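You operate a simulated robot arm through the tools that you are given. There is no shell and no other tool. Be economical: measure what you need, move in short steps, check, and stop when the job is done.

Carry out the task below with a simulated robot arm. There is one attempt and no reset: what you move stays moved.

TASK
Set the blue and pink cases in the muffin tin and fill each about two thirds with batter.
Fine: the jug goes back. Set down upright: batter jug.

It is judged by the outcome, as a careful person would: the job done as asked, and still so three seconds after it is handed in. It fails if anything else is knocked over, pushed out of place, dropped, spilled or broken.

THE ROBOT
A 7-joint arm with a two-finger parallel gripper, fixed in place. Base frame: the origin is at the foot of the arm, x ahead of it, y to its left, z up. Lengths are in mm, angles in rad, forces in N, time in s.
With the tool pointing down near the work surface it reaches from about 320 to 740 mm from the base axis. Its first joint turns from -2.007 to 2.007 rad. Payload 3.91 kg.
The TCP is the grasp point between the finger pads, 30 mm short of the fingertips. In the tool frame z runs along the fingers and y along their closing line. Largest opening 110 mm; finger width 20, thickness 10; the body of the gripper, 48 by 112 mm, starts 55 mm behind the TCP.
Orientation is told as [roll, pitch, yaw] about the base's x, y, z axes, in that order, counted from this pose: with the fingers straight down and closing along the base's y, the tool's x points along the base's -x, its y along +y and its z along -z.

THE INTERFACE
- The arm moves only by the tool move_arm. Its arguments are lists of equal length, an entry for each row: "delta_pos": the shift along the tool's x, y, z in units of 400 mm (1.0 is 400 mm), a list of three; "dr": the turn, a rotation vector about the tool's x, y, z in units of 45 degrees (1.0 is 45 degrees), a list of three; "jaw": the gripper command, from -1 (shut) to 1 (fully open), values between in proportion. In form: {"delta_pos": [[tx, ty, tz], ...], "dr": [[rx, ry, rz], ...], "jaw": [jaw, ...]}. A call has 1 to 10 rows; each row is the pose to reach, as a shift and turn from the pose commanded when the call began, along the tool's axes at that moment. A call with a number of a shift or a turn outside -1 to 1 is refused whole. Each row takes 0.2 s and may step no farther than 50 mm and 0.15 rad from the row before; otherwise, or with a gripper value out of range, the whole call is refused. A pose out of reach is approached as far as the arm can. The call stops where the force on the tool passes 60 N (or 10 N more than at its start, if that is more) or the arm is blocked; 0.2 s more then pass. The fingers move at their own pace (about 108 mm/s each) and stop on an object; they squeeze with about 39 N. The grip force told is the motor's: it shows also when the fingers shut on nothing. Time passes only in rows, and 0.2 s behind the last, so rows that repeat a pose let the fingers close. It gives the time, the measured TCP pose, the force on the tool (base axes), the opening and the grip force at its end, in the units of the frame above (readings bear some noise), with the torque about the TCP (base axes, N m) and any sound that the robot's microphone picked up, and new pictures: "show" is both (left out), scene, wrist or none.
- Cameras (640 x 400 px; columns grow to the right, rows downward): "scene" is fixed at [227.6, -494.7, 1485.1]; the picture's right is [0.75, -0.66, 0.00], its down [-0.30, -0.34, -0.89] and it looks along [0.58, 0.67, -0.45] (base axes); focal length 306 px, centre (320, 200). "wrist" rides on the gripper at [72, 17, -103] in the tool frame; the picture's right is [-0.23, 0.97, 0.00], its down [-0.76, -0.18, -0.62] and it looks along [-0.61, -0.14, 0.78] (tool axes); focal length 222 px, centre (320, 200).
- raise_lower(by): slides the trunk up (or, below 0, down) by that many mm; the arm rides with it, the base frame stays. It gives what a move gives, with no picture.
- probe_pixels(camera, pixels): there is no depth. For up to 12 entries [column, row, z] of the newest picture of that camera ("zoom" is the newest enlarged one), the place [x, y] in the base frame at which the ray of that pixel passes the height z, good to about 2 mm, but the place of the scene camera against the robot may be out by one fixed shift of up to 12 mm in any direction. The clock stands still meanwhile.
- inspect(camera, box): a new picture of the part [left, top, right, bottom] of that camera's present view, enlarged. The clock stands still meanwhile.
- hand_in(): hands the job in; it is judged then, once.

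Work in short steps. Measure before you move; look again where a grasp or a placing could have gone wrong, and mend it. You have 80 turns and 200 pictures in all, those below and enlarged ones among them. Open the gripper and draw the arm clear of the work before you hand the job in, unless the task says otherwise; then end with one line.

The tools are called after ">>>" by a JSON object that holds its "fn" and its "kwargs". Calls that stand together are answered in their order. move_arm: Moves the arm, as the interface text tells. Its arguments: {"type":"object","properties":{"delta_pos":{"type":"array","items":{"type":"array","items":{"type":"number"}}},"dr":{"type":"array","items":{"type":"array","items":{"type":"number"}}},"jaw":{"type":"array","items":{"type":"number"}},"show":{"type":"string","enum":["both","scene","wrist","none"]}},"required":["delta_pos","dr","jaw"]} The other tools are called the same way: raise_lower (by) slides the trunk up or down; probe_pixels (camera, pixels) gives the place at which the rays of pixels pass given heights; inspect (camera, box) takes an enlarged picture of a part of a camera's view; hand_in () hands the job in.

At the start:

```text
clock: 0.0
ee_pos: [428.1, 13.9, 1318.8]
ee_rot: [-0.001, 0.0, 0.001]
ft_force: [0.4, -0.7, -0.2]
wrist_torque: [-0.02, 0.0, 0.0]
grip_width: 109.8
gripper_force: 0.1
trunk travel left (down, up): [-875.0, 115.0]
```

scene: 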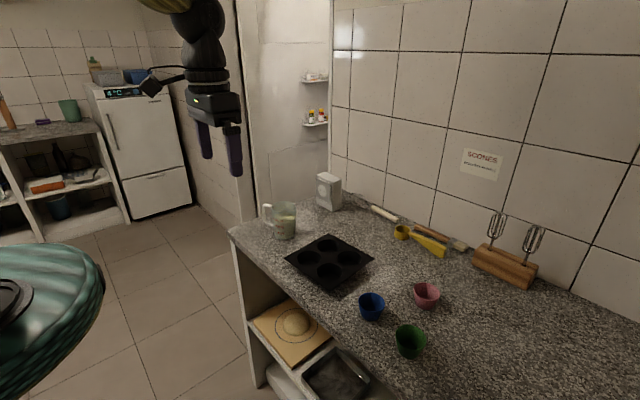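
wrist: 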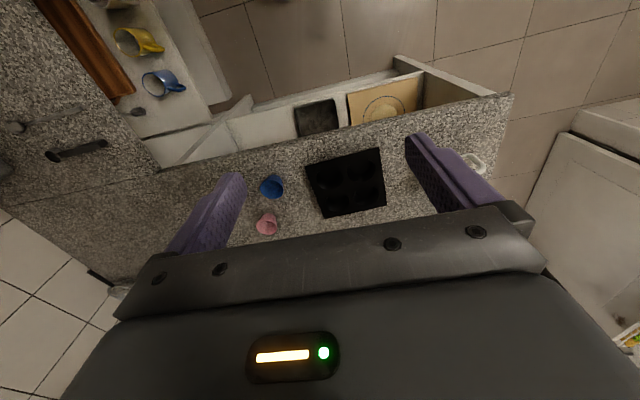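

The scene shows a jug at (283,220), muffin tin at (330,262), and blue (371,306), pink (427,294) and green cups. I'll enlarge the work region and probe for positions.

>>> {"fn": "inspect", "kwargs": {"camera": "scene", "box": [225, 160, 465, 370]}}

>>> {"fn": "inspect", "kwargs": {"camera": "wrist", "box": [230, 90, 530, 260]}}

>>> {"fn": "probe_pixels", "kwargs": {"camera": "scene", "pixels": [[371, 318, 900], [371, 318, 800], [371, 318, 700], [330, 262, 900], [330, 262, 800], [330, 262, 700], [283, 238, 900], [283, 238, 800]]}}

>>> {"fn": "probe_pixels", "kwargs": {"camera": "wrist", "pixels": [[271, 188, 900], [271, 188, 800], [271, 188, 700], [347, 183, 900], [347, 183, 800], [347, 183, 700], [470, 162, 900], [470, 162, 800]]}}

```text
1.90 times, centred on (345, 265) of scene
```

zoom: 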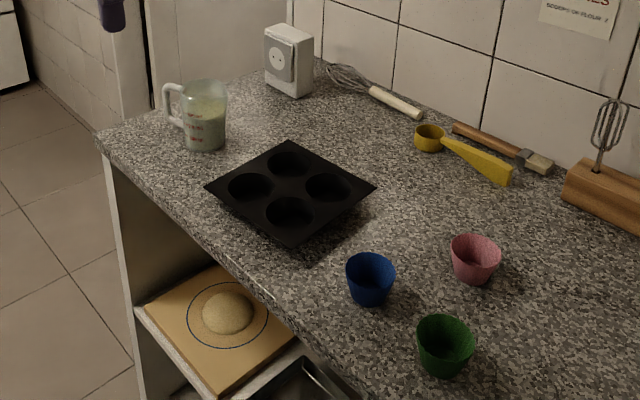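

```text
2.13 times, centred on (380, 175) of wrist
```

zoom: 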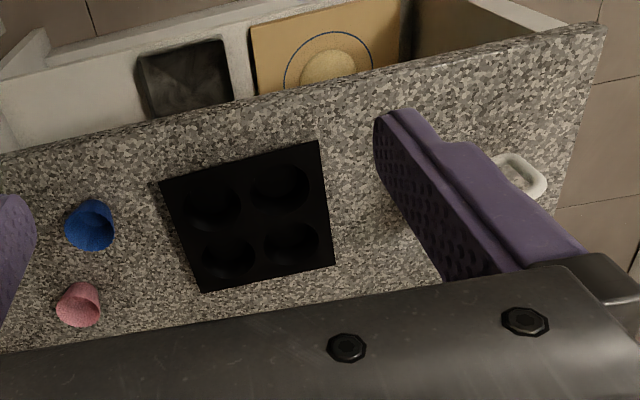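

```text
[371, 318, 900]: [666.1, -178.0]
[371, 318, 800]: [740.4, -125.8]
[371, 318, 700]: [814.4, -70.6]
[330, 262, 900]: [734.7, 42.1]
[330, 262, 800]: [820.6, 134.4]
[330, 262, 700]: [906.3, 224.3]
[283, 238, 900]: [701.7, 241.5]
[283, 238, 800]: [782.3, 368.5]
```

```text
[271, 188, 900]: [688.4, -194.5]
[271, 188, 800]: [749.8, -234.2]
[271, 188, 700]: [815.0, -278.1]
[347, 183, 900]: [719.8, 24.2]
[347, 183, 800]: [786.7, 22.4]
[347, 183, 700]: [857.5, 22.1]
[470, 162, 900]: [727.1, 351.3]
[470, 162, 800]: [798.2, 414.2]
```

Two-camera matching puts the counter near z≈900 and the tin top near 920. I'll lower the trunk to get a closer look.

>>> {"fn": "raise_lower", "kwargs": {"by": -200}}

>>> {"fn": "move_arm", "kwargs": {"delta_pos": [[-0.1, -0.05, 0], [-0.2, -0.1, 0]], "dr": [[0, 0, 0], [0, 0, 0]], "jaw": [1, 1], "show": "both"}}

```text
clock: 2.2
ee_pos: [429.3, 14.0, 1120.2]
ee_rot: [-0.001, -0.001, 0.001]
ft_force: [-0.2, -0.7, -0.2]
wrist_torque: [0.01, 0.0, 0.01]
grip_width: 109.6
gripper_force: 0.2
trunk travel left (down, up): [-675.0, 315.0]
```

```text
clock: 2.8
ee_pos: [508.4, -25.9, 1118.9]
ee_rot: [0.0, 0.001, 0.001]
ft_force: [-0.4, 0.4, 0.1]
wrist_torque: [0.02, 0.0, 0.0]
grip_width: 109.9
gripper_force: 0.0
trunk travel left (down, up): [-675.0, 315.0]
```

scene: 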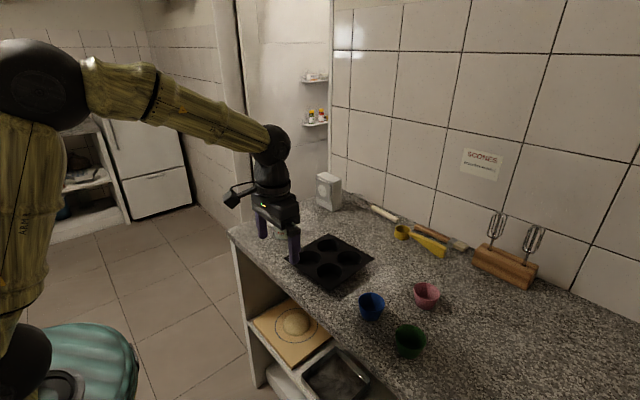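
wrist: 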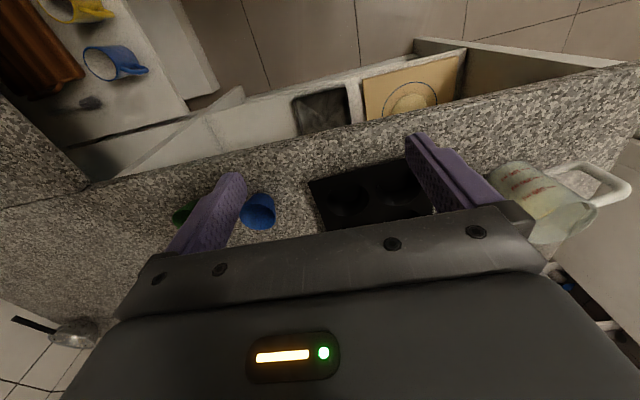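

Wrist view shows picture right=+y, down=+x, with the gripper hiding the far part. I'll move forward to (600,-90) to see the cups and then sideways to view tin and jug.

>>> {"fn": "move_arm", "kwargs": {"delta_pos": [[-0.1, -0.06, 0], [-0.2, -0.12, 0], [-0.22, -0.2, 0]], "dr": [[0, 0, 0], [0, 0, 0], [0, 0, 0]], "jaw": [1, 1, 1], "show": "wrist"}}

>>> {"fn": "inspect", "kwargs": {"camera": "wrist", "box": [170, 60, 490, 260]}}

```text
clock: 3.6
ee_pos: [597.3, -108.6, 1120.8]
ee_rot: [-0.001, -0.001, 0.0]
ft_force: [0.1, 0.2, -0.6]
wrist_torque: [-0.03, 0.01, -0.01]
grip_width: 110.0
gripper_force: 0.0
trunk travel left (down, up): [-675.0, 315.0]
```

wrist: 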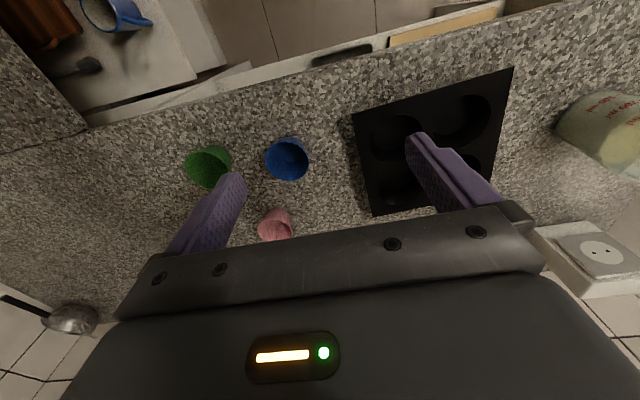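

```text
2.00 times, centred on (330, 160) of wrist
```

zoom: 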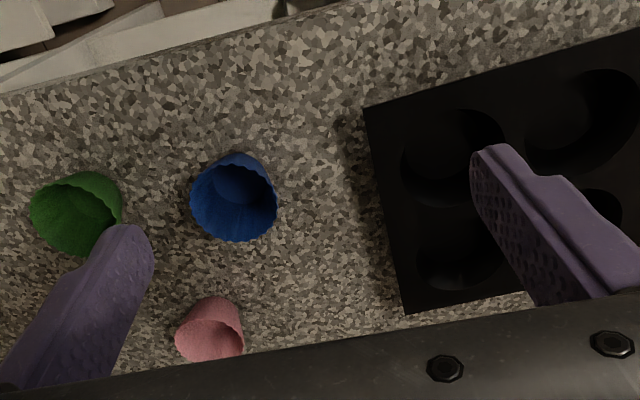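

Blue rim at zoom (233,198), pink (210,328), tin corners (365,107),(405,313). I'll probe at several heights in both cameras to fix counter and rim heights.

>>> {"fn": "probe_pixels", "kwargs": {"camera": "zoom", "pixels": [[365, 107, 920], [365, 107, 900], [405, 313, 920], [405, 313, 900], [233, 200, 950], [233, 200, 930], [240, 175, 900], [240, 175, 880], [205, 340, 950], [215, 315, 900], [77, 215, 950], [90, 195, 900]]}}

>>> {"fn": "probe_pixels", "kwargs": {"camera": "wrist", "pixels": [[513, 67, 920], [513, 67, 900], [353, 115, 920], [372, 216, 920]]}}

>>> {"fn": "probe_pixels", "kwargs": {"camera": "scene", "pixels": [[329.2, 233.4, 920], [284.5, 258.2, 920], [374.5, 258.2, 920], [329.2, 289.7, 920], [329.2, 289.7, 900], [371, 300, 950], [371, 300, 930], [371, 300, 970], [427, 290, 950], [283, 210, 1000], [283, 210, 980]]}}

>>> {"fn": "inspect", "kwargs": {"camera": "scene", "box": [335, 260, 455, 370]}}

```text
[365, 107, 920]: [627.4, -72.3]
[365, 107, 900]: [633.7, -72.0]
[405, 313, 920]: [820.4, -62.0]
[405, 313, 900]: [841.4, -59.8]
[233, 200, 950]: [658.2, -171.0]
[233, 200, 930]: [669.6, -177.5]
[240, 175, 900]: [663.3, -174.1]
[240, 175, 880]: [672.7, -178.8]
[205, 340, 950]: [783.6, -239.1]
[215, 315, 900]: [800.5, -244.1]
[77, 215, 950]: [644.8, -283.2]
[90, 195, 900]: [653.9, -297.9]
```

```text
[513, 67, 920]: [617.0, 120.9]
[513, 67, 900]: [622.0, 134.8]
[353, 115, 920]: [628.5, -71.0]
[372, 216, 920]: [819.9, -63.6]
```

```text
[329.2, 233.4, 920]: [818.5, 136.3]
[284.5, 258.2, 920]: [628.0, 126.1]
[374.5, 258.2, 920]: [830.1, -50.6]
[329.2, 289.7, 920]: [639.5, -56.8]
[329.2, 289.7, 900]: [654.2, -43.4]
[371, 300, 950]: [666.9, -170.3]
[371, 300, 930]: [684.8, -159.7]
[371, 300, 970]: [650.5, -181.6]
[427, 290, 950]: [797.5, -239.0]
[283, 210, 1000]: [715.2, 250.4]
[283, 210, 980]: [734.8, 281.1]
```

```text
3.64 times, centred on (395, 315) of scene
```

zoom: 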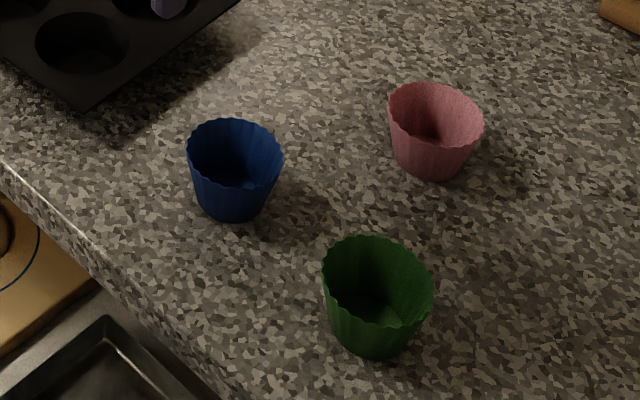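

Wrist-based tin centre is about (718,29), scene camera shifted about (+10,+10). Blue cup ≈(665,-174), pink ≈(790,-240), about 62 wide and 43 tall. Now I'll look at the jug from (640,230).

>>> {"fn": "move_arm", "kwargs": {"delta_pos": [[0, 0.12, 0], [0, 0.24, 0], [-0.02, 0.36, 0], [-0.05, 0.48, 0], [-0.07, 0.6, 0], [-0.09, 0.72, 0], [-0.1, 0.84, 0]], "dr": [[0, 0, 0], [0, 0, 0], [0, 0, 0], [0, 0, 0], [0, 0, 0], [0, 0, 0], [0, 0, 0]], "jaw": [1, 1, 1, 1, 1, 1, 1], "show": "wrist"}}

>>> {"fn": "inspect", "kwargs": {"camera": "wrist", "box": [170, 30, 490, 230]}}

>>> {"fn": "inspect", "kwargs": {"camera": "scene", "box": [250, 190, 370, 300]}}

```text
clock: 5.2
ee_pos: [641.2, 232.6, 1118.6]
ee_rot: [-0.001, 0.0, 0.0]
ft_force: [0.0, 0.4, -0.1]
wrist_torque: [-0.04, -0.02, 0.0]
grip_width: 109.8
gripper_force: 0.0
trunk travel left (down, up): [-675.0, 315.0]
```

wrist: 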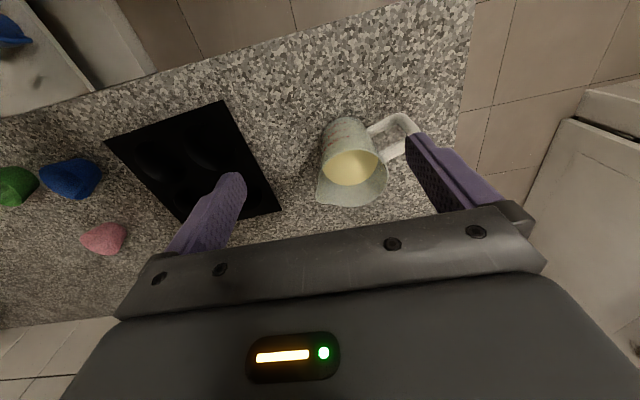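

```text
2.00 times, centred on (330, 130) of wrist
```

zoom: 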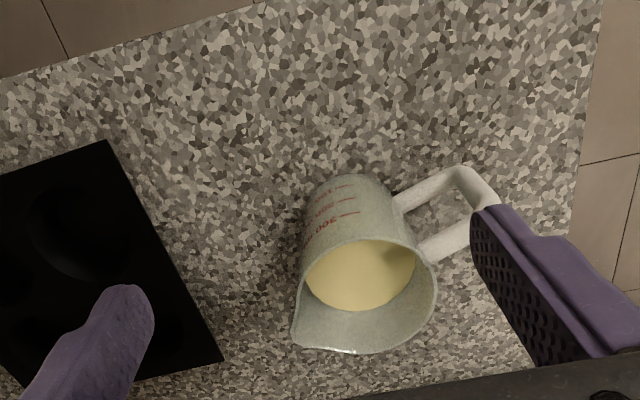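

```text
3.64 times, centred on (310, 245) of scene
```

zoom: 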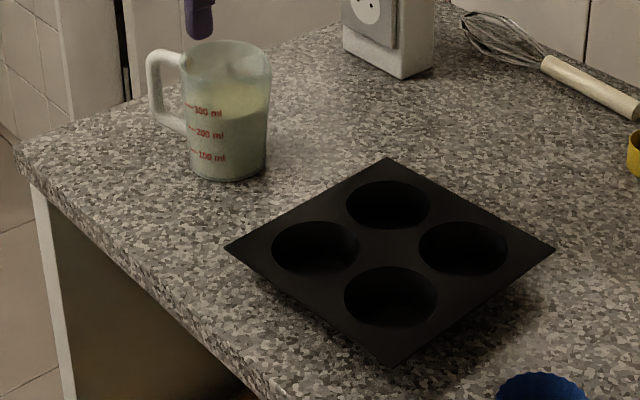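

Jug is graduated with spout toward zoom (297,343) and handle to (470,190). Probe rim, spout and handle at candidate heights in both cameras.

>>> {"fn": "probe_pixels", "kwargs": {"camera": "scene", "pixels": [[295.1, 207, 1000], [287.2, 207, 1020], [287.2, 207, 1000], [287.2, 207, 980], [287.2, 233, 900], [287.2, 233, 910], [276, 207, 1000], [298.4, 207, 1000]]}}

>>> {"fn": "probe_pixels", "kwargs": {"camera": "zoom", "pixels": [[227, 62, 1000], [185, 65, 1000], [271, 65, 1000], [227, 167, 905], [316, 247, 920], [463, 248, 920], [388, 205, 920], [391, 297, 920], [316, 224, 920]]}}

>>> {"fn": "probe_pixels", "kwargs": {"camera": "wrist", "pixels": [[352, 180, 1020], [352, 180, 1000], [352, 180, 980], [318, 203, 1000], [387, 178, 1000], [349, 150, 1000], [350, 207, 1000], [405, 117, 1000], [349, 130, 900], [106, 140, 920], [224, 100, 920], [281, 210, 920]]}}

```text
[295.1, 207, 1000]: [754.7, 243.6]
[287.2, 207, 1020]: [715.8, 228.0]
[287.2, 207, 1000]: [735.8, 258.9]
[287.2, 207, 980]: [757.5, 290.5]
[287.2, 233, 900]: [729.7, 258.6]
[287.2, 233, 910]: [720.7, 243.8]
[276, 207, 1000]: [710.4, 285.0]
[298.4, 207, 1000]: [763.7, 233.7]
```

```text
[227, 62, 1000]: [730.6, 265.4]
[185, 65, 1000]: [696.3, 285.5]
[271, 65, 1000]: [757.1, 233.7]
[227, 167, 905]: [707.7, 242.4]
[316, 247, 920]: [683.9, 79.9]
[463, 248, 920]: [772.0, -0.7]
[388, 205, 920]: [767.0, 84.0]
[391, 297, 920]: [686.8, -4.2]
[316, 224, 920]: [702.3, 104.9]
```

```text
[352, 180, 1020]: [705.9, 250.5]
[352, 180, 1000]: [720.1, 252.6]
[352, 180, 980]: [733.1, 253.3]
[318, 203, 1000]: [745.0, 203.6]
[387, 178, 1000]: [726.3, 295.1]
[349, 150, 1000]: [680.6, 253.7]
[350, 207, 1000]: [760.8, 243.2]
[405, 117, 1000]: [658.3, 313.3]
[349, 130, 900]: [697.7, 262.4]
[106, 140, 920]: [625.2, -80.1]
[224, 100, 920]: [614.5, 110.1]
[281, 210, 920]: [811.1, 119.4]
```

Estimates (wrist frame): tin top z≈928, centre (713,26), wells A(671,-18), B(668,66), C(756,-15), D(751,70); blue cup (659,-173) rim z≈948; jug centre (716,249), rim ≈1005, spout heading ≈-49°. Go above the blue cup for a closer look.

>>> {"fn": "move_arm", "kwargs": {"delta_pos": [[0, -0.12, 0], [0.01, -0.24, 0], [0.02, -0.36, 0], [0.03, -0.48, 0], [0.04, -0.6, 0], [0.04, -0.72, 0], [0.04, -0.84, 0.05], [0.04, -0.95, 0.1], [0.04, -0.99, 0.15]], "dr": [[0, 0, 0], [0, 0, 0], [0, 0, 0], [0, 0, 0], [0, 0, 0], [0, 0, 0], [0, 0, 0], [0, 0, 0], [0, 0, 0]], "jaw": [1, 1, 1, 1, 1, 1, 1, 1, 1], "show": "wrist"}}

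>>> {"fn": "inspect", "kwargs": {"camera": "wrist", "box": [210, 60, 430, 220]}}

```text
refused: row 7 steps farther than a row can; nothing moved
```

```text
2.50 times, centred on (320, 140) of wrist
```

zoom: 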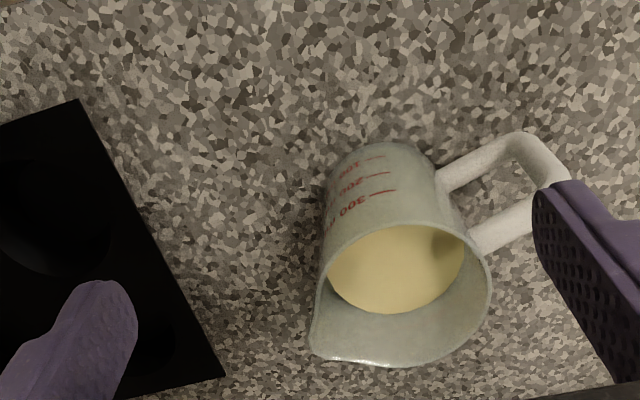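

The row step was a little too long; resend with the descent spread out.

>>> {"fn": "move_arm", "kwargs": {"delta_pos": [[0, -0.12, 0], [0.01, -0.24, 0], [0.02, -0.36, 0], [0.03, -0.48, 0], [0.04, -0.6, 0], [0.04, -0.72, 0], [0.04, -0.83, 0.04], [0.04, -0.93, 0.1], [0.04, -0.99, 0.15]], "dr": [[0, 0, 0], [0, 0, 0], [0, 0, 0], [0, 0, 0], [0, 0, 0], [0, 0, 0], [0, 0, 0], [0, 0, 0], [0, 0, 0]], "jaw": [1, 1, 1, 1, 1, 1, 1, 1, 1], "show": "wrist"}}

>>> {"fn": "inspect", "kwargs": {"camera": "wrist", "box": [210, 60, 430, 220]}}

```text
clock: 7.2
ee_pos: [620.0, -164.4, 1059.6]
ee_rot: [0.0, 0.002, 0.001]
ft_force: [0.4, 0.6, 0.2]
wrist_torque: [-0.02, 0.02, 0.01]
grip_width: 109.8
gripper_force: 0.1
trunk travel left (down, up): [-675.0, 315.0]
```

wrist: 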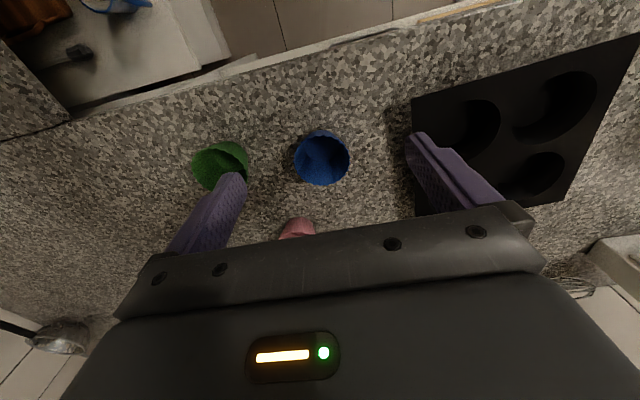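

```text
2.50 times, centred on (320, 140) of wrist
```

zoom: 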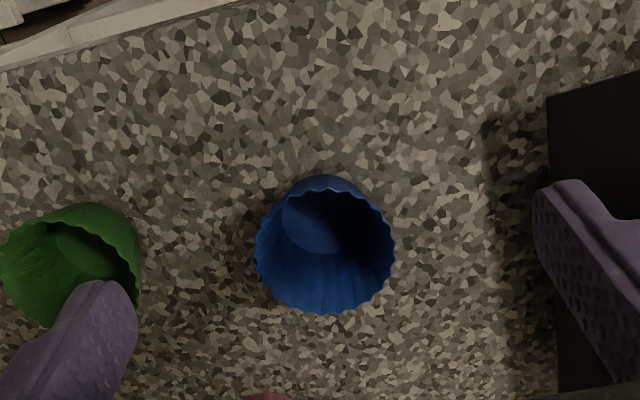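

Blue rim centre at zoom (326,252); probe it and the rim edges, also tin corner.

>>> {"fn": "probe_pixels", "kwargs": {"camera": "zoom", "pixels": [[326, 252, 948], [255, 252, 948], [397, 252, 948], [326, 192, 948], [326, 313, 948], [312, 222, 908], [548, 96, 928], [65, 265, 948]]}}

>>> {"fn": "probe_pixels", "kwargs": {"camera": "wrist", "pixels": [[562, 203, 928], [640, 33, 928], [297, 232, 948], [470, 127, 928], [557, 106, 928], [531, 177, 928]]}}

```text
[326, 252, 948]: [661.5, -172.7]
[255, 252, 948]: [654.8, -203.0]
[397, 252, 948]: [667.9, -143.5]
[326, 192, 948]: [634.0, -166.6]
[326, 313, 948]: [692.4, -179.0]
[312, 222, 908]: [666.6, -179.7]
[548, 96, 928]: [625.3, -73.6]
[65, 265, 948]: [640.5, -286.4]
```

```text
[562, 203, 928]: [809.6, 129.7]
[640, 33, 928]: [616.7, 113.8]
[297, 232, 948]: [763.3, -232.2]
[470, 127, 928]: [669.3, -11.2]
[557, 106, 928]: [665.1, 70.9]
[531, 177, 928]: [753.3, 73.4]
```

Blue rim centre ≈(663,-173), 60 mm wide. Narrow the jaw to 85 mm, move over it and descend to TCP z≈965.

>>> {"fn": "move_arm", "kwargs": {"delta_pos": [[-0.06, -0.02, 0], [-0.1075, -0.0225, 0.05], [-0.1075, -0.0225, 0.13], [-0.1075, -0.0225, 0.2], [-0.1075, -0.0225, 0.2375], [-0.1075, -0.0225, 0.2375]], "dr": [[0, 0, 0], [0, 0, 0], [0, 0, 0], [0, 0, 0], [0, 0, 0], [0, 0, 0]], "jaw": [0.55, 0.55, 0.55, 0.55, 0.55, 0.55], "show": "both"}}

>>> {"fn": "inspect", "kwargs": {"camera": "scene", "box": [320, 250, 440, 350]}}

```text
clock: 8.6
ee_pos: [664.7, -175.5, 965.5]
ee_rot: [0.0, 0.0, -0.001]
ft_force: [-0.2, -0.3, -0.2]
wrist_torque: [-0.01, 0.02, -0.01]
grip_width: 85.5
gripper_force: 0.1
trunk travel left (down, up): [-675.0, 315.0]
```

scene: 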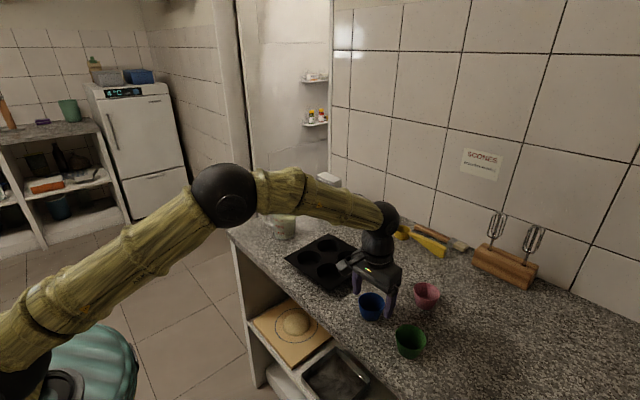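
wrist: 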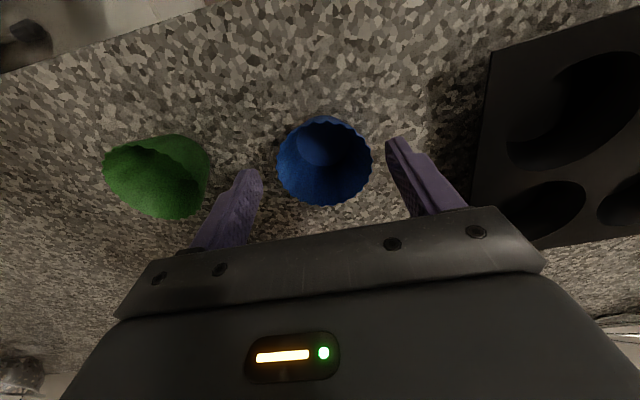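

```text
4.00 times, centred on (380, 300) of scene
```

zoom: 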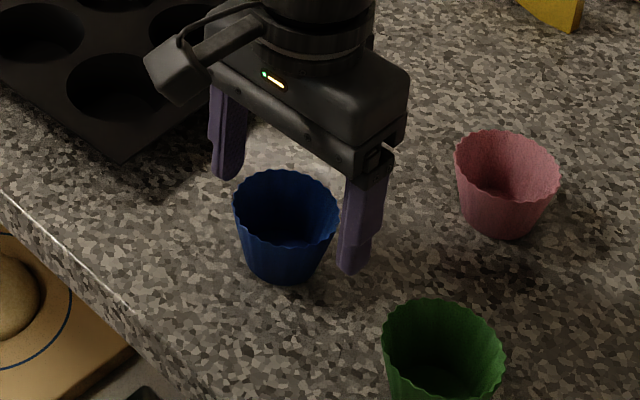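

The fingers straddle the blue cup. Quick re-measure of rim centre at (324,160) before closing.

>>> {"fn": "probe_pixels", "kwargs": {"camera": "wrist", "pixels": [[324, 162, 948], [277, 162, 948], [372, 162, 948], [324, 122, 948], [324, 205, 948], [318, 145, 908], [390, 138, 936], [258, 170, 936]]}}

```text
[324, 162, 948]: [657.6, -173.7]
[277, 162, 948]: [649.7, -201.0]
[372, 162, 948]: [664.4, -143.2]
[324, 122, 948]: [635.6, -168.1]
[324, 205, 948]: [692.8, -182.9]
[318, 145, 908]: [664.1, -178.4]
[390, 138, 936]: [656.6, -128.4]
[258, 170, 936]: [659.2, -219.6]
```

Centre confirmed at (663,-174). Close gently to a 54 mm command.

>>> {"fn": "move_arm", "kwargs": {"delta_pos": [[0, 0, 0], [0, 0, 0], [0, 0, 0]], "dr": [[0, 0, 0], [0, 0, 0], [0, 0, 0]], "jaw": [0.2, 0.0, -0.02], "show": "wrist"}}

```text
clock: 9.4
ee_pos: [665.7, -175.3, 965.4]
ee_rot: [-0.001, -0.001, 0.002]
ft_force: [0.1, 0.1, 0.3]
wrist_torque: [0.01, -0.01, -0.01]
grip_width: 60.5
gripper_force: 38.9
trunk travel left (down, up): [-675.0, 315.0]
```

wrist: 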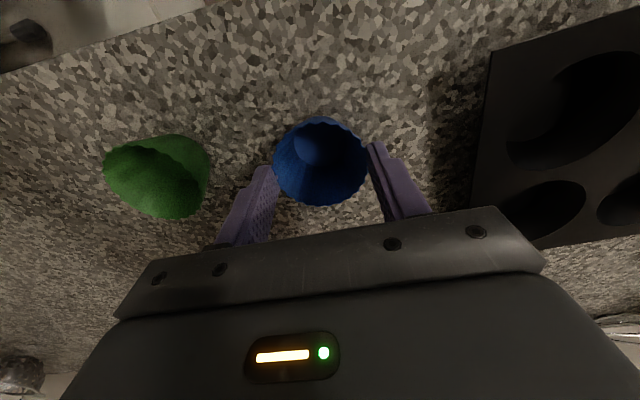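

Blue is gripped at 60.5 mm. Lift it and look at the tin wells from (610,-80).

>>> {"fn": "move_arm", "kwargs": {"delta_pos": [[0, 0, -0.08], [0, 0, -0.16], [0.04, 0.03, -0.23], [0.1, 0.12, -0.25], [0.14, 0.22, -0.25]], "dr": [[0, 0, 0], [0, 0, 0], [0, 0, 0], [0, 0, 0], [0, 0, 0]], "jaw": [-0.02, -0.02, -0.02, -0.02, -0.02], "show": "both"}}

>>> {"fn": "inspect", "kwargs": {"camera": "wrist", "box": [270, 40, 590, 240]}}

```text
clock: 10.6
ee_pos: [609.3, -85.8, 1066.2]
ee_rot: [-0.001, 0.001, -0.002]
ft_force: [-0.3, -0.1, -0.2]
wrist_torque: [-0.03, -0.03, 0.01]
grip_width: 60.8
gripper_force: 39.1
trunk travel left (down, up): [-675.0, 315.0]
```

scene: 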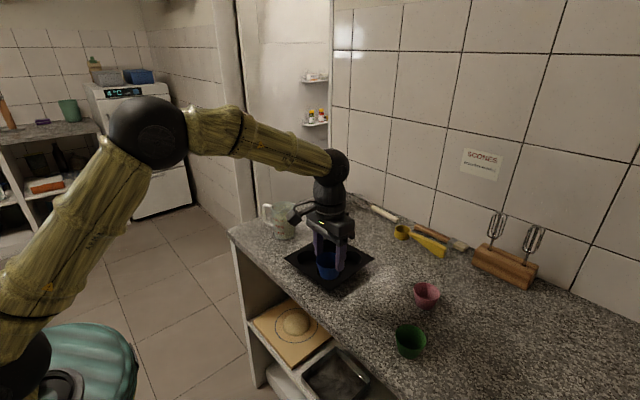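
wrist: 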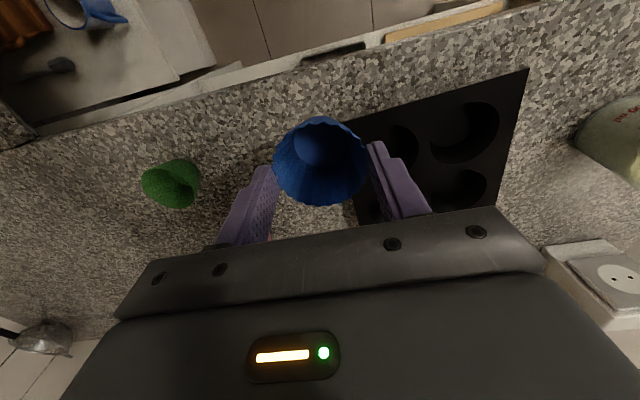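

```text
2.00 times, centred on (430, 140) of wrist
```

zoom: 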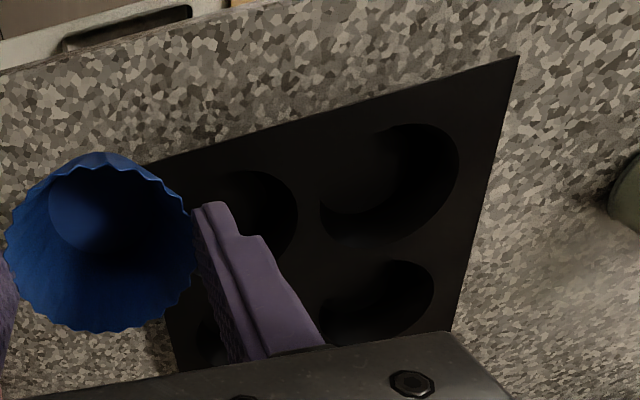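

Wells visible: B ellipse about (391,183), D about (377,300), A right edge (298,213). Probe them and tin corners (518,57), (452,332).

>>> {"fn": "probe_pixels", "kwargs": {"camera": "zoom", "pixels": [[391, 183, 928], [460, 163, 928], [320, 208, 928], [398, 123, 928], [382, 243, 928], [377, 300, 928], [433, 288, 928], [298, 213, 928], [240, 171, 928], [518, 57, 928], [452, 332, 928], [160, 160, 928]]}}

```text
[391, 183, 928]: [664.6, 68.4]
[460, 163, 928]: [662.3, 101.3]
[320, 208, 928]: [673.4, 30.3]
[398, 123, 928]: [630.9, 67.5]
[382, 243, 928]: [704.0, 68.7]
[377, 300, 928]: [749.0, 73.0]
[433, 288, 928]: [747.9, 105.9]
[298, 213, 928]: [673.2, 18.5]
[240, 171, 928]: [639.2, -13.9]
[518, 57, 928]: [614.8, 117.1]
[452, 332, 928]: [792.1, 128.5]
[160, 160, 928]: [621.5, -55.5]
```

A centre ≈(672,-18), 71 mm wide. Move over it at height, then lower to TCP 995 (cup bottom ≈935), and view.

>>> {"fn": "move_arm", "kwargs": {"delta_pos": [[-0.08, 0.08, 0], [-0.161, 0.17, 0], [-0.161, 0.17, 0.08], [-0.161, 0.17, 0.16], [-0.161, 0.17, 0.16]], "dr": [[0, 0, 0], [0, 0, 0], [0, 0, 0], [0, 0, 0], [0, 0, 0]], "jaw": [-0.02, -0.02, -0.02, -0.02, -0.02], "show": "wrist"}}

>>> {"fn": "inspect", "kwargs": {"camera": "scene", "box": [270, 210, 390, 300]}}

>>> {"fn": "inspect", "kwargs": {"camera": "wrist", "box": [210, 60, 430, 220]}}

```text
clock: 11.8
ee_pos: [674.0, -18.2, 999.9]
ee_rot: [0.0, 0.001, 0.001]
ft_force: [0.0, -0.2, 0.4]
wrist_torque: [-0.03, 0.0, 0.0]
grip_width: 60.8
gripper_force: 38.7
trunk travel left (down, up): [-675.0, 315.0]
```

wrist: 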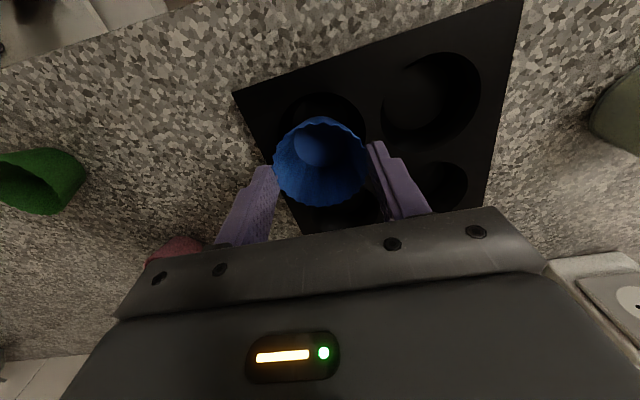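

```text
4.44 times, centred on (330, 255) of scene
```

zoom: 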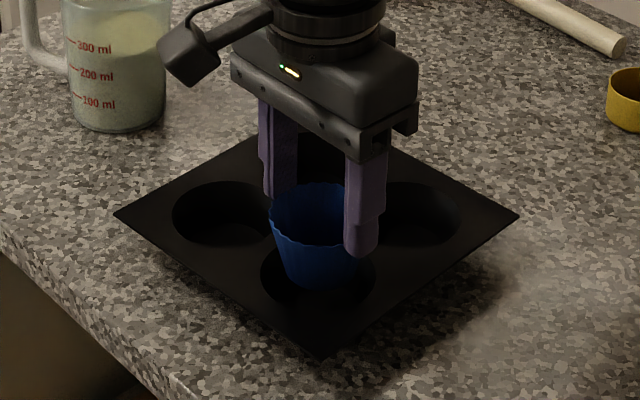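

```text
2.50 times, centred on (320, 140) of wrist
```

zoom: 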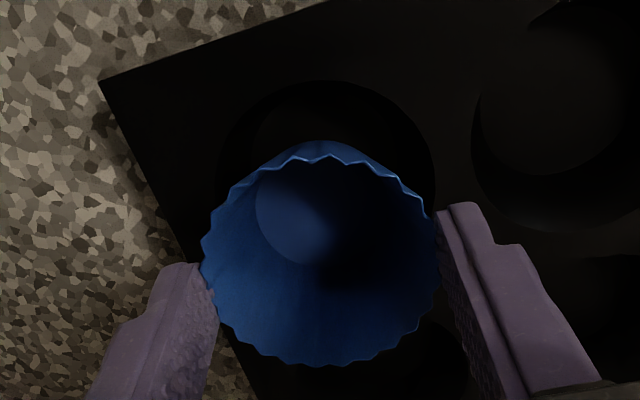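

Check well A edges in this closer view: left (217,165), right (435,175), top (325,82).

>>> {"fn": "probe_pixels", "kwargs": {"camera": "zoom", "pixels": [[217, 170, 928], [435, 170, 928], [325, 82, 928], [100, 82, 928]]}}

```text
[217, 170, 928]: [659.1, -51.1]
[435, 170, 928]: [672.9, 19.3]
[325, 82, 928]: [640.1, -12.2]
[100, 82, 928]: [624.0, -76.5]
```

Well A centre ≈(674,-16); cup is aligned. Descend slowly to TCP 966, letting force stop it.

>>> {"fn": "move_arm", "kwargs": {"delta_pos": [[0, 0.004, 0.02], [0, 0.004, 0.04], [0, 0.004, 0.055], [0, 0.004, 0.065], [0, 0.004, 0.07]], "dr": [[0, 0, 0], [0, 0, 0], [0, 0, 0], [0, 0, 0], [0, 0, 0]], "jaw": [-0.02, -0.02, -0.02, -0.02, -0.02], "show": "wrist"}}

>>> {"fn": "inspect", "kwargs": {"camera": "scene", "box": [270, 210, 390, 300]}}

```text
clock: 13.0
ee_pos: [673.2, -16.6, 972.9]
ee_rot: [-0.001, 0.0, -0.001]
ft_force: [0.0, 0.6, -0.2]
wrist_torque: [0.02, -0.03, -0.02]
grip_width: 60.4
gripper_force: 39.3
trunk travel left (down, up): [-675.0, 315.0]
```

wrist: 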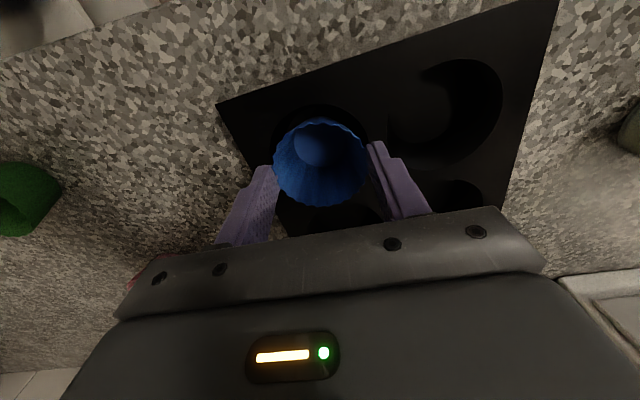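

```text
4.44 times, centred on (330, 255) of scene
```

zoom: 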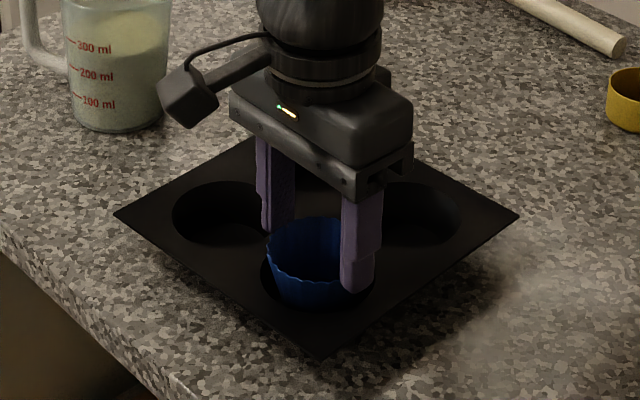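

No contact yet (force ~0). Continue down in small steps to about 962.

>>> {"fn": "move_arm", "kwargs": {"delta_pos": [[0, 0, 0.008], [0, 0, 0.015], [0, 0, 0.021], [0, 0, 0.025]], "dr": [[0, 0, 0], [0, 0, 0], [0, 0, 0], [0, 0, 0]], "jaw": [-0.02, -0.02, -0.02, -0.02], "show": "none"}}

>>> {"fn": "inspect", "kwargs": {"camera": "scene", "box": [290, 220, 370, 280]}}

```text
clock: 14.0
ee_pos: [672.2, -17.1, 969.4]
ee_rot: [0.0, -0.013, 0.0]
ft_force: [7.1, 2.9, 38.1]
wrist_torque: [0.06, -0.18, 0.07]
grip_width: 60.7
gripper_force: 38.3
trunk travel left (down, up): [-675.0, 315.0]
```

```text
6.67 times, centred on (330, 250) of scene
```

zoom: 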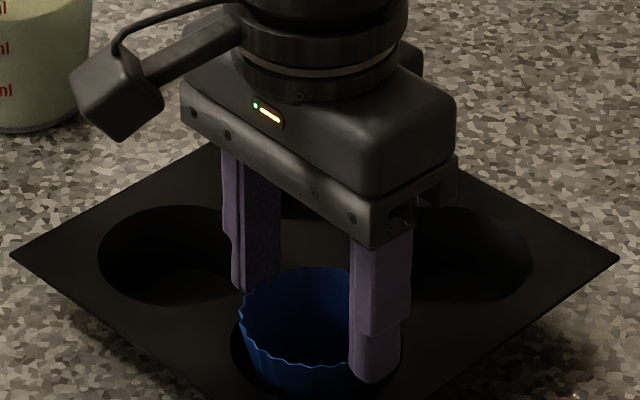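

Contact at TCP 969 (seated). Ease back up, open to ~76 mm and lift.

>>> {"fn": "move_arm", "kwargs": {"delta_pos": [[0, 0, -0.018], [0, 0, -0.018], [0, 0, -0.018], [0, 0, -0.08], [0, 0, -0.18], [0, 0, -0.25]], "dr": [[0, 0, 0], [0, 0, 0], [0, 0, 0], [0, 0, 0], [0, 0, 0], [0, 0, 0]], "jaw": [-0.02, 0.35, 0.35, 0.35, 0.35, 0.35], "show": "both"}}

>>> {"fn": "inspect", "kwargs": {"camera": "wrist", "box": [210, 60, 530, 260]}}

```text
clock: 15.4
ee_pos: [672.9, -17.4, 1064.4]
ee_rot: [-0.002, 0.0, 0.002]
ft_force: [0.0, -0.2, 0.0]
wrist_torque: [-0.02, -0.04, 0.02]
grip_width: 74.3
gripper_force: 0.2
trunk travel left (down, up): [-675.0, 315.0]
```

scene: 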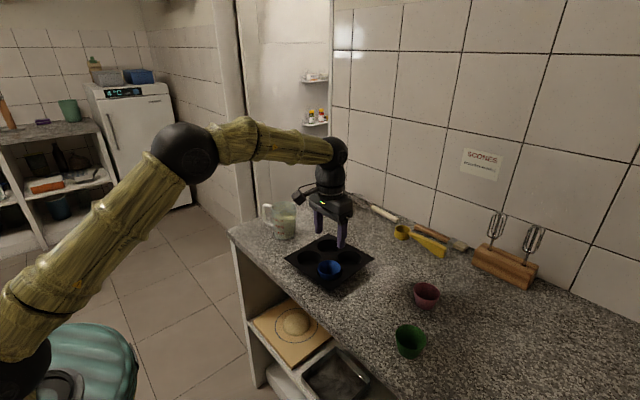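
wrist: 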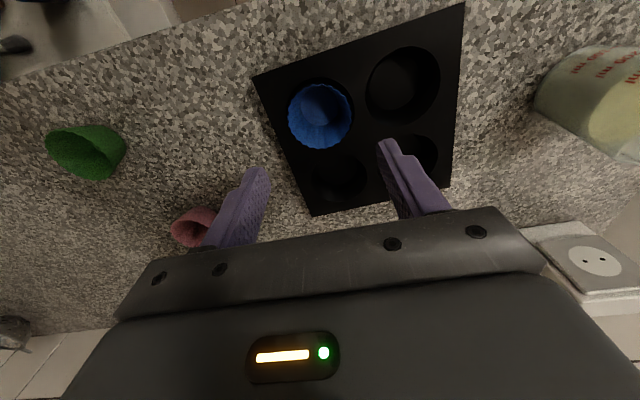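

```text
2.00 times, centred on (370, 160) of wrist
```

zoom: 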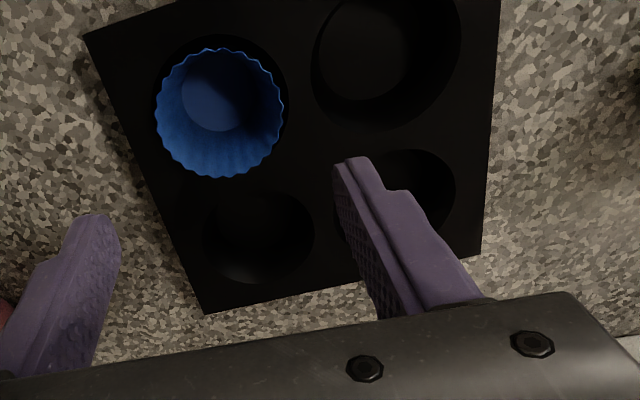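

Blue sits well in A. Now approach pink: move to (730,-235) to view and test reach.

>>> {"fn": "move_arm", "kwargs": {"delta_pos": [[0, -0.1, 0], [-0.02, -0.21, 0], [-0.05, -0.32, 0], [-0.09, -0.43, 0], [-0.12, -0.53, 0], [-0.143, -0.545, 0]], "dr": [[0, 0, 0], [0, 0, 0], [0, 0, 0], [0, 0, 0], [0, 0, 0], [0, 0, 0]], "jaw": [0.5, 0.6, 0.6, 0.6, 0.6, 0.6], "show": "both"}}

>>> {"fn": "inspect", "kwargs": {"camera": "wrist", "box": [210, 60, 430, 220]}}

```text
clock: 16.8
ee_pos: [702.0, -228.8, 1061.3]
ee_rot: [-0.001, 0.003, 0.0]
ft_force: [-0.9, 0.2, -0.1]
wrist_torque: [-0.03, -0.02, -0.01]
grip_width: 88.0
gripper_force: 0.0
out of reach, approached as far as the arm can: row 5, 6
trunk travel left (down, up): [-675.0, 315.0]
```

scene: 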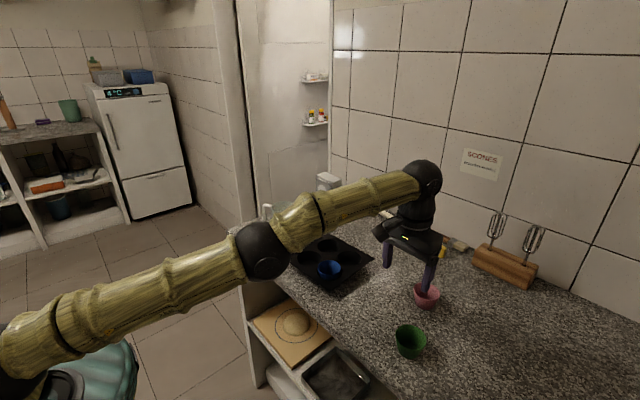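
wrist: 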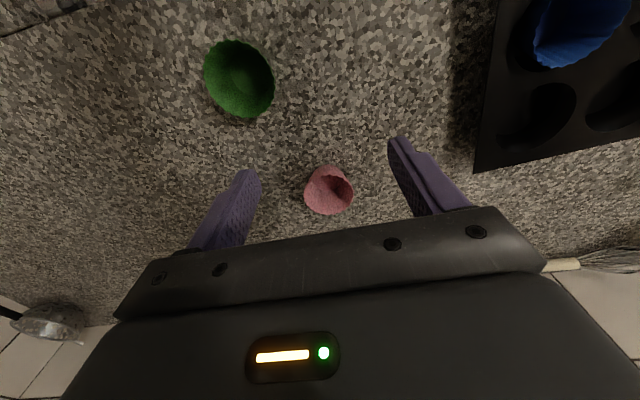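

```text
2.50 times, centred on (320, 140) of wrist
```

zoom: 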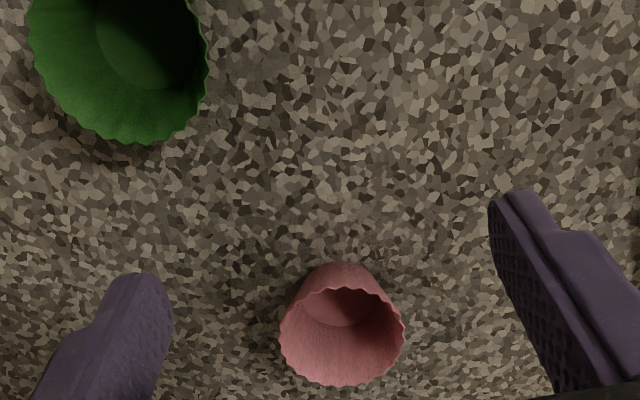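

Arm reached only 738 mm from the axis at this trunk height. I'll raise the trunk 180 mm and come back down with the arm so the shoulder is nearer wrist height, then test reach again.

>>> {"fn": "raise_lower", "kwargs": {"by": 180}}

>>> {"fn": "move_arm", "kwargs": {"delta_pos": [[0, 0, 0.12], [0, 0, 0.24], [0, 0, 0.36], [0, 0, 0.45], [-0.05, -0.02, 0.5], [-0.1, -0.04, 0.5], [-0.15, -0.05, 0.5]], "dr": [[0, 0, 0], [0, 0, 0], [0, 0, 0], [0, 0, 0], [0, 0, 0], [0, 0, 0], [0, 0, 0]], "jaw": [0.6, 0.6, 0.6, 0.6, 0.6, 0.6, 0.6], "show": "scene"}}

```text
clock: 18.8
ee_pos: [701.4, -229.1, 1239.2]
ee_rot: [0.0, 0.0, -0.001]
ft_force: [0.1, 0.9, 0.2]
wrist_torque: [0.02, 0.02, 0.02]
grip_width: 87.8
gripper_force: 0.0
trunk travel left (down, up): [-855.0, 135.0]
```

```text
clock: 20.4
ee_pos: [722.8, -240.3, 1039.8]
ee_rot: [0.001, 0.0, 0.0]
ft_force: [-0.8, -0.1, -0.5]
wrist_torque: [-0.02, 0.0, 0.0]
grip_width: 87.9
gripper_force: 0.0
out of reach, approached as far as the arm can: row 1, 2, 3, 4, 5, 6, 7
trunk travel left (down, up): [-855.0, 135.0]
```

scene: 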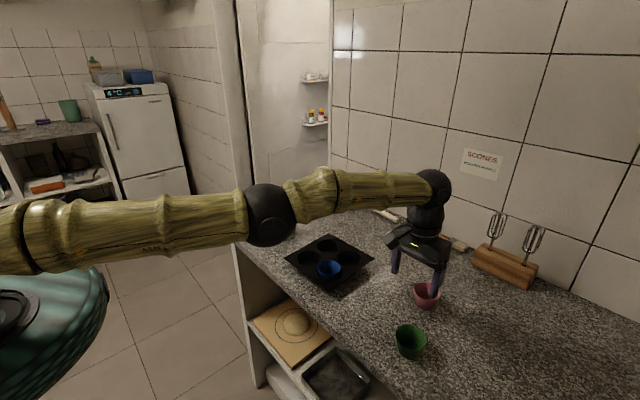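

Reach maxes near 761 mm, so pink (826 mm) needs a tilted tool. First draw back and yaw to its azimuth (-0.30 rad), watching where the commanded pose really is.

>>> {"fn": "move_arm", "kwargs": {"delta_pos": [[0.1, 0.04, 0], [0.175, 0.0825, 0], [0.175, 0.0825, 0]], "dr": [[0, 0, 0.15], [0, 0, 0.3], [0, 0, 0.382]], "jaw": [0.6, 0.6, 0.6], "show": "wrist"}}

>>> {"fn": "inspect", "kwargs": {"camera": "wrist", "box": [210, 60, 430, 220]}}

```text
clock: 21.2
ee_pos: [722.1, -227.1, 1035.4]
ee_rot: [0.0, 0.002, -0.302]
ft_force: [0.3, -0.8, -0.6]
wrist_torque: [0.0, 0.03, 0.01]
grip_width: 88.1
gripper_force: 0.1
out of reach, approached as far as the arm can: row 1, 2, 3
trunk travel left (down, up): [-855.0, 135.0]
```

wrist: 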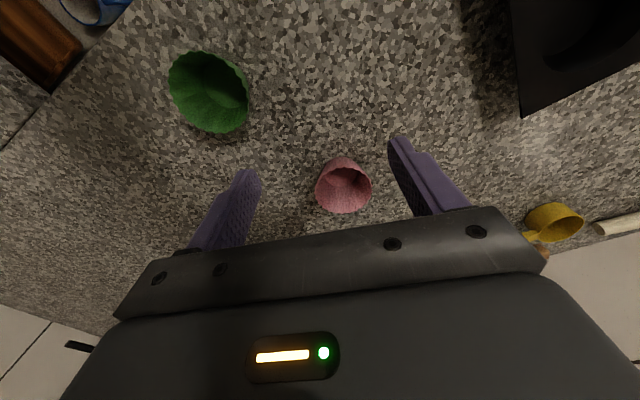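

```text
2.50 times, centred on (320, 140) of wrist
```

zoom: 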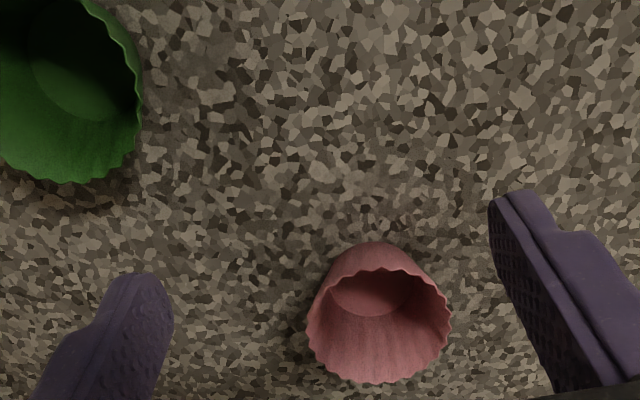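

Pink rim centre at zoom (379,326). Probe.

>>> {"fn": "probe_pixels", "kwargs": {"camera": "zoom", "pixels": [[379, 326, 948], [307, 326, 948], [451, 326, 948], [379, 269, 948], [379, 384, 948], [379, 291, 908]]}}

```text
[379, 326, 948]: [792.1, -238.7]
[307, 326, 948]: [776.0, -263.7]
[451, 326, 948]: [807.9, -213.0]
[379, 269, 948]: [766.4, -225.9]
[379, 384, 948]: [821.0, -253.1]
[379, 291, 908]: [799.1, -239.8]
```

Pink centre ≈(793,-239), radius 828. Tilt the tool 0.36 rad outward about its closing axis, and read the true pose.

>>> {"fn": "move_arm", "kwargs": {"delta_pos": [[0, 0, 0], [0, 0, 0], [0, 0, 0], [0, 0, 0]], "dr": [[0, -0.15, 0], [0, -0.3, 0], [0, -0.458, 0], [0, -0.458, 0]], "jaw": [0.6, 0.6, 0.6, 0.6], "show": "wrist"}}

```text
clock: 22.2
ee_pos: [791.0, -249.7, 1030.0]
ee_rot: [-0.001, -0.359, -0.301]
ft_force: [-0.3, 0.3, 0.2]
wrist_torque: [0.0, 0.0, -0.03]
grip_width: 87.8
gripper_force: 0.0
out of reach, approached as far as the arm can: row 1, 2, 3, 4
trunk travel left (down, up): [-855.0, 135.0]
```

wrist: 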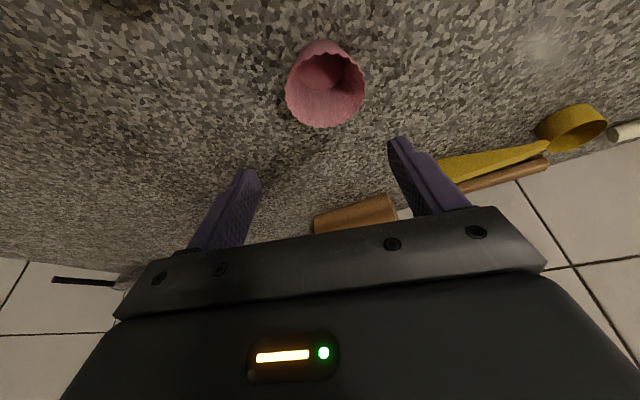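

Still reported out of reach, so the commanded pose lies further out. Pull it in radially 80 mm and read again.

>>> {"fn": "move_arm", "kwargs": {"delta_pos": [[0.09, 0, -0.035], [0.187, 0, -0.07], [0.187, 0, -0.07]], "dr": [[0, 0, 0], [0, 0, 0], [0, 0, 0]], "jaw": [0.6, 0.6, 0.6], "show": "none"}}

```text
clock: 23.0
ee_pos: [790.2, -250.5, 1028.3]
ee_rot: [-0.001, -0.356, -0.3]
ft_force: [0.5, -0.1, 0.2]
wrist_torque: [0.01, 0.01, 0.01]
grip_width: 87.6
gripper_force: 0.1
out of reach, approached as far as the arm can: row 1, 2, 3
trunk travel left (down, up): [-855.0, 135.0]
```

Unchanged; pull in further until it responds.

>>> {"fn": "move_arm", "kwargs": {"delta_pos": [[0.1, 0, -0.037], [0.2, 0, -0.075], [0.3, 0, -0.112], [0.4, 0, -0.15]], "dr": [[0, 0, 0], [0, 0, 0], [0, 0, 0], [0, 0, 0]], "jaw": [0.6, 0.6, 0.6, 0.6], "show": "none"}}

```text
clock: 24.0
ee_pos: [788.1, -255.6, 1024.5]
ee_rot: [0.001, -0.358, -0.301]
ft_force: [-0.1, -1.0, 0.2]
wrist_torque: [0.0, 0.02, -0.02]
grip_width: 88.2
gripper_force: 0.0
out of reach, approached as far as the arm can: row 1, 2, 3, 4
trunk travel left (down, up): [-855.0, 135.0]
```

Behaviour suggests the solver is stuck near the stretched pose and the true commanded pose is uncertain. The safe direction is straight up, so command 270 mm up in small steps and read.

>>> {"fn": "move_arm", "kwargs": {"delta_pos": [[-0.039, 0, -0.105], [-0.078, 0, -0.21], [-0.117, 0, -0.315], [-0.156, 0, -0.42]], "dr": [[0, 0, 0], [0, 0, 0], [0, 0, 0], [0, 0, 0]], "jaw": [0.6, 0.6, 0.6, 0.6], "show": "scene"}}

```text
clock: 25.0
ee_pos: [778.6, -253.4, 1203.5]
ee_rot: [0.001, -0.361, -0.3]
ft_force: [-0.6, -0.4, -0.1]
wrist_torque: [0.03, 0.0, 0.02]
grip_width: 88.2
gripper_force: 0.1
out of reach, approached as far as the arm can: row 4
trunk travel left (down, up): [-855.0, 135.0]
```

scene: 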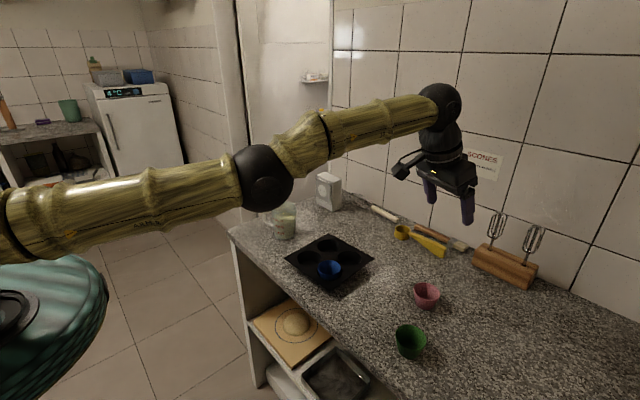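

The commanded pose follows the measured one, and the high trunk seems to hit a joint limit. Pull inward 110 mm here, then drop the trunk 150 mm so the wrist sits near shoulder height.

>>> {"fn": "move_arm", "kwargs": {"delta_pos": [[0.09, 0, -0.034], [0.18, 0, -0.068], [0.257, 0, -0.097]], "dr": [[0, 0, 0], [0, 0, 0], [0, -0.11, 0]], "jaw": [0.6, 0.6, 0.6], "show": "none"}}

>>> {"fn": "raise_lower", "kwargs": {"by": -150}}

```text
clock: 25.8
ee_pos: [790.0, -260.7, 1225.8]
ee_rot: [0.001, -0.445, -0.3]
ft_force: [0.2, 0.6, -0.3]
wrist_torque: [-0.02, -0.02, 0.04]
grip_width: 87.9
gripper_force: 0.1
out of reach, approached as far as the arm can: row 1, 2, 3
trunk travel left (down, up): [-855.0, 135.0]
```

```text
clock: 27.5
ee_pos: [789.5, -260.9, 1077.0]
ee_rot: [0.0, -0.444, -0.3]
ft_force: [0.1, -0.4, 0.5]
wrist_torque: [0.01, -0.01, -0.02]
grip_width: 87.8
gripper_force: 0.1
trunk travel left (down, up): [-705.0, 285.0]
```

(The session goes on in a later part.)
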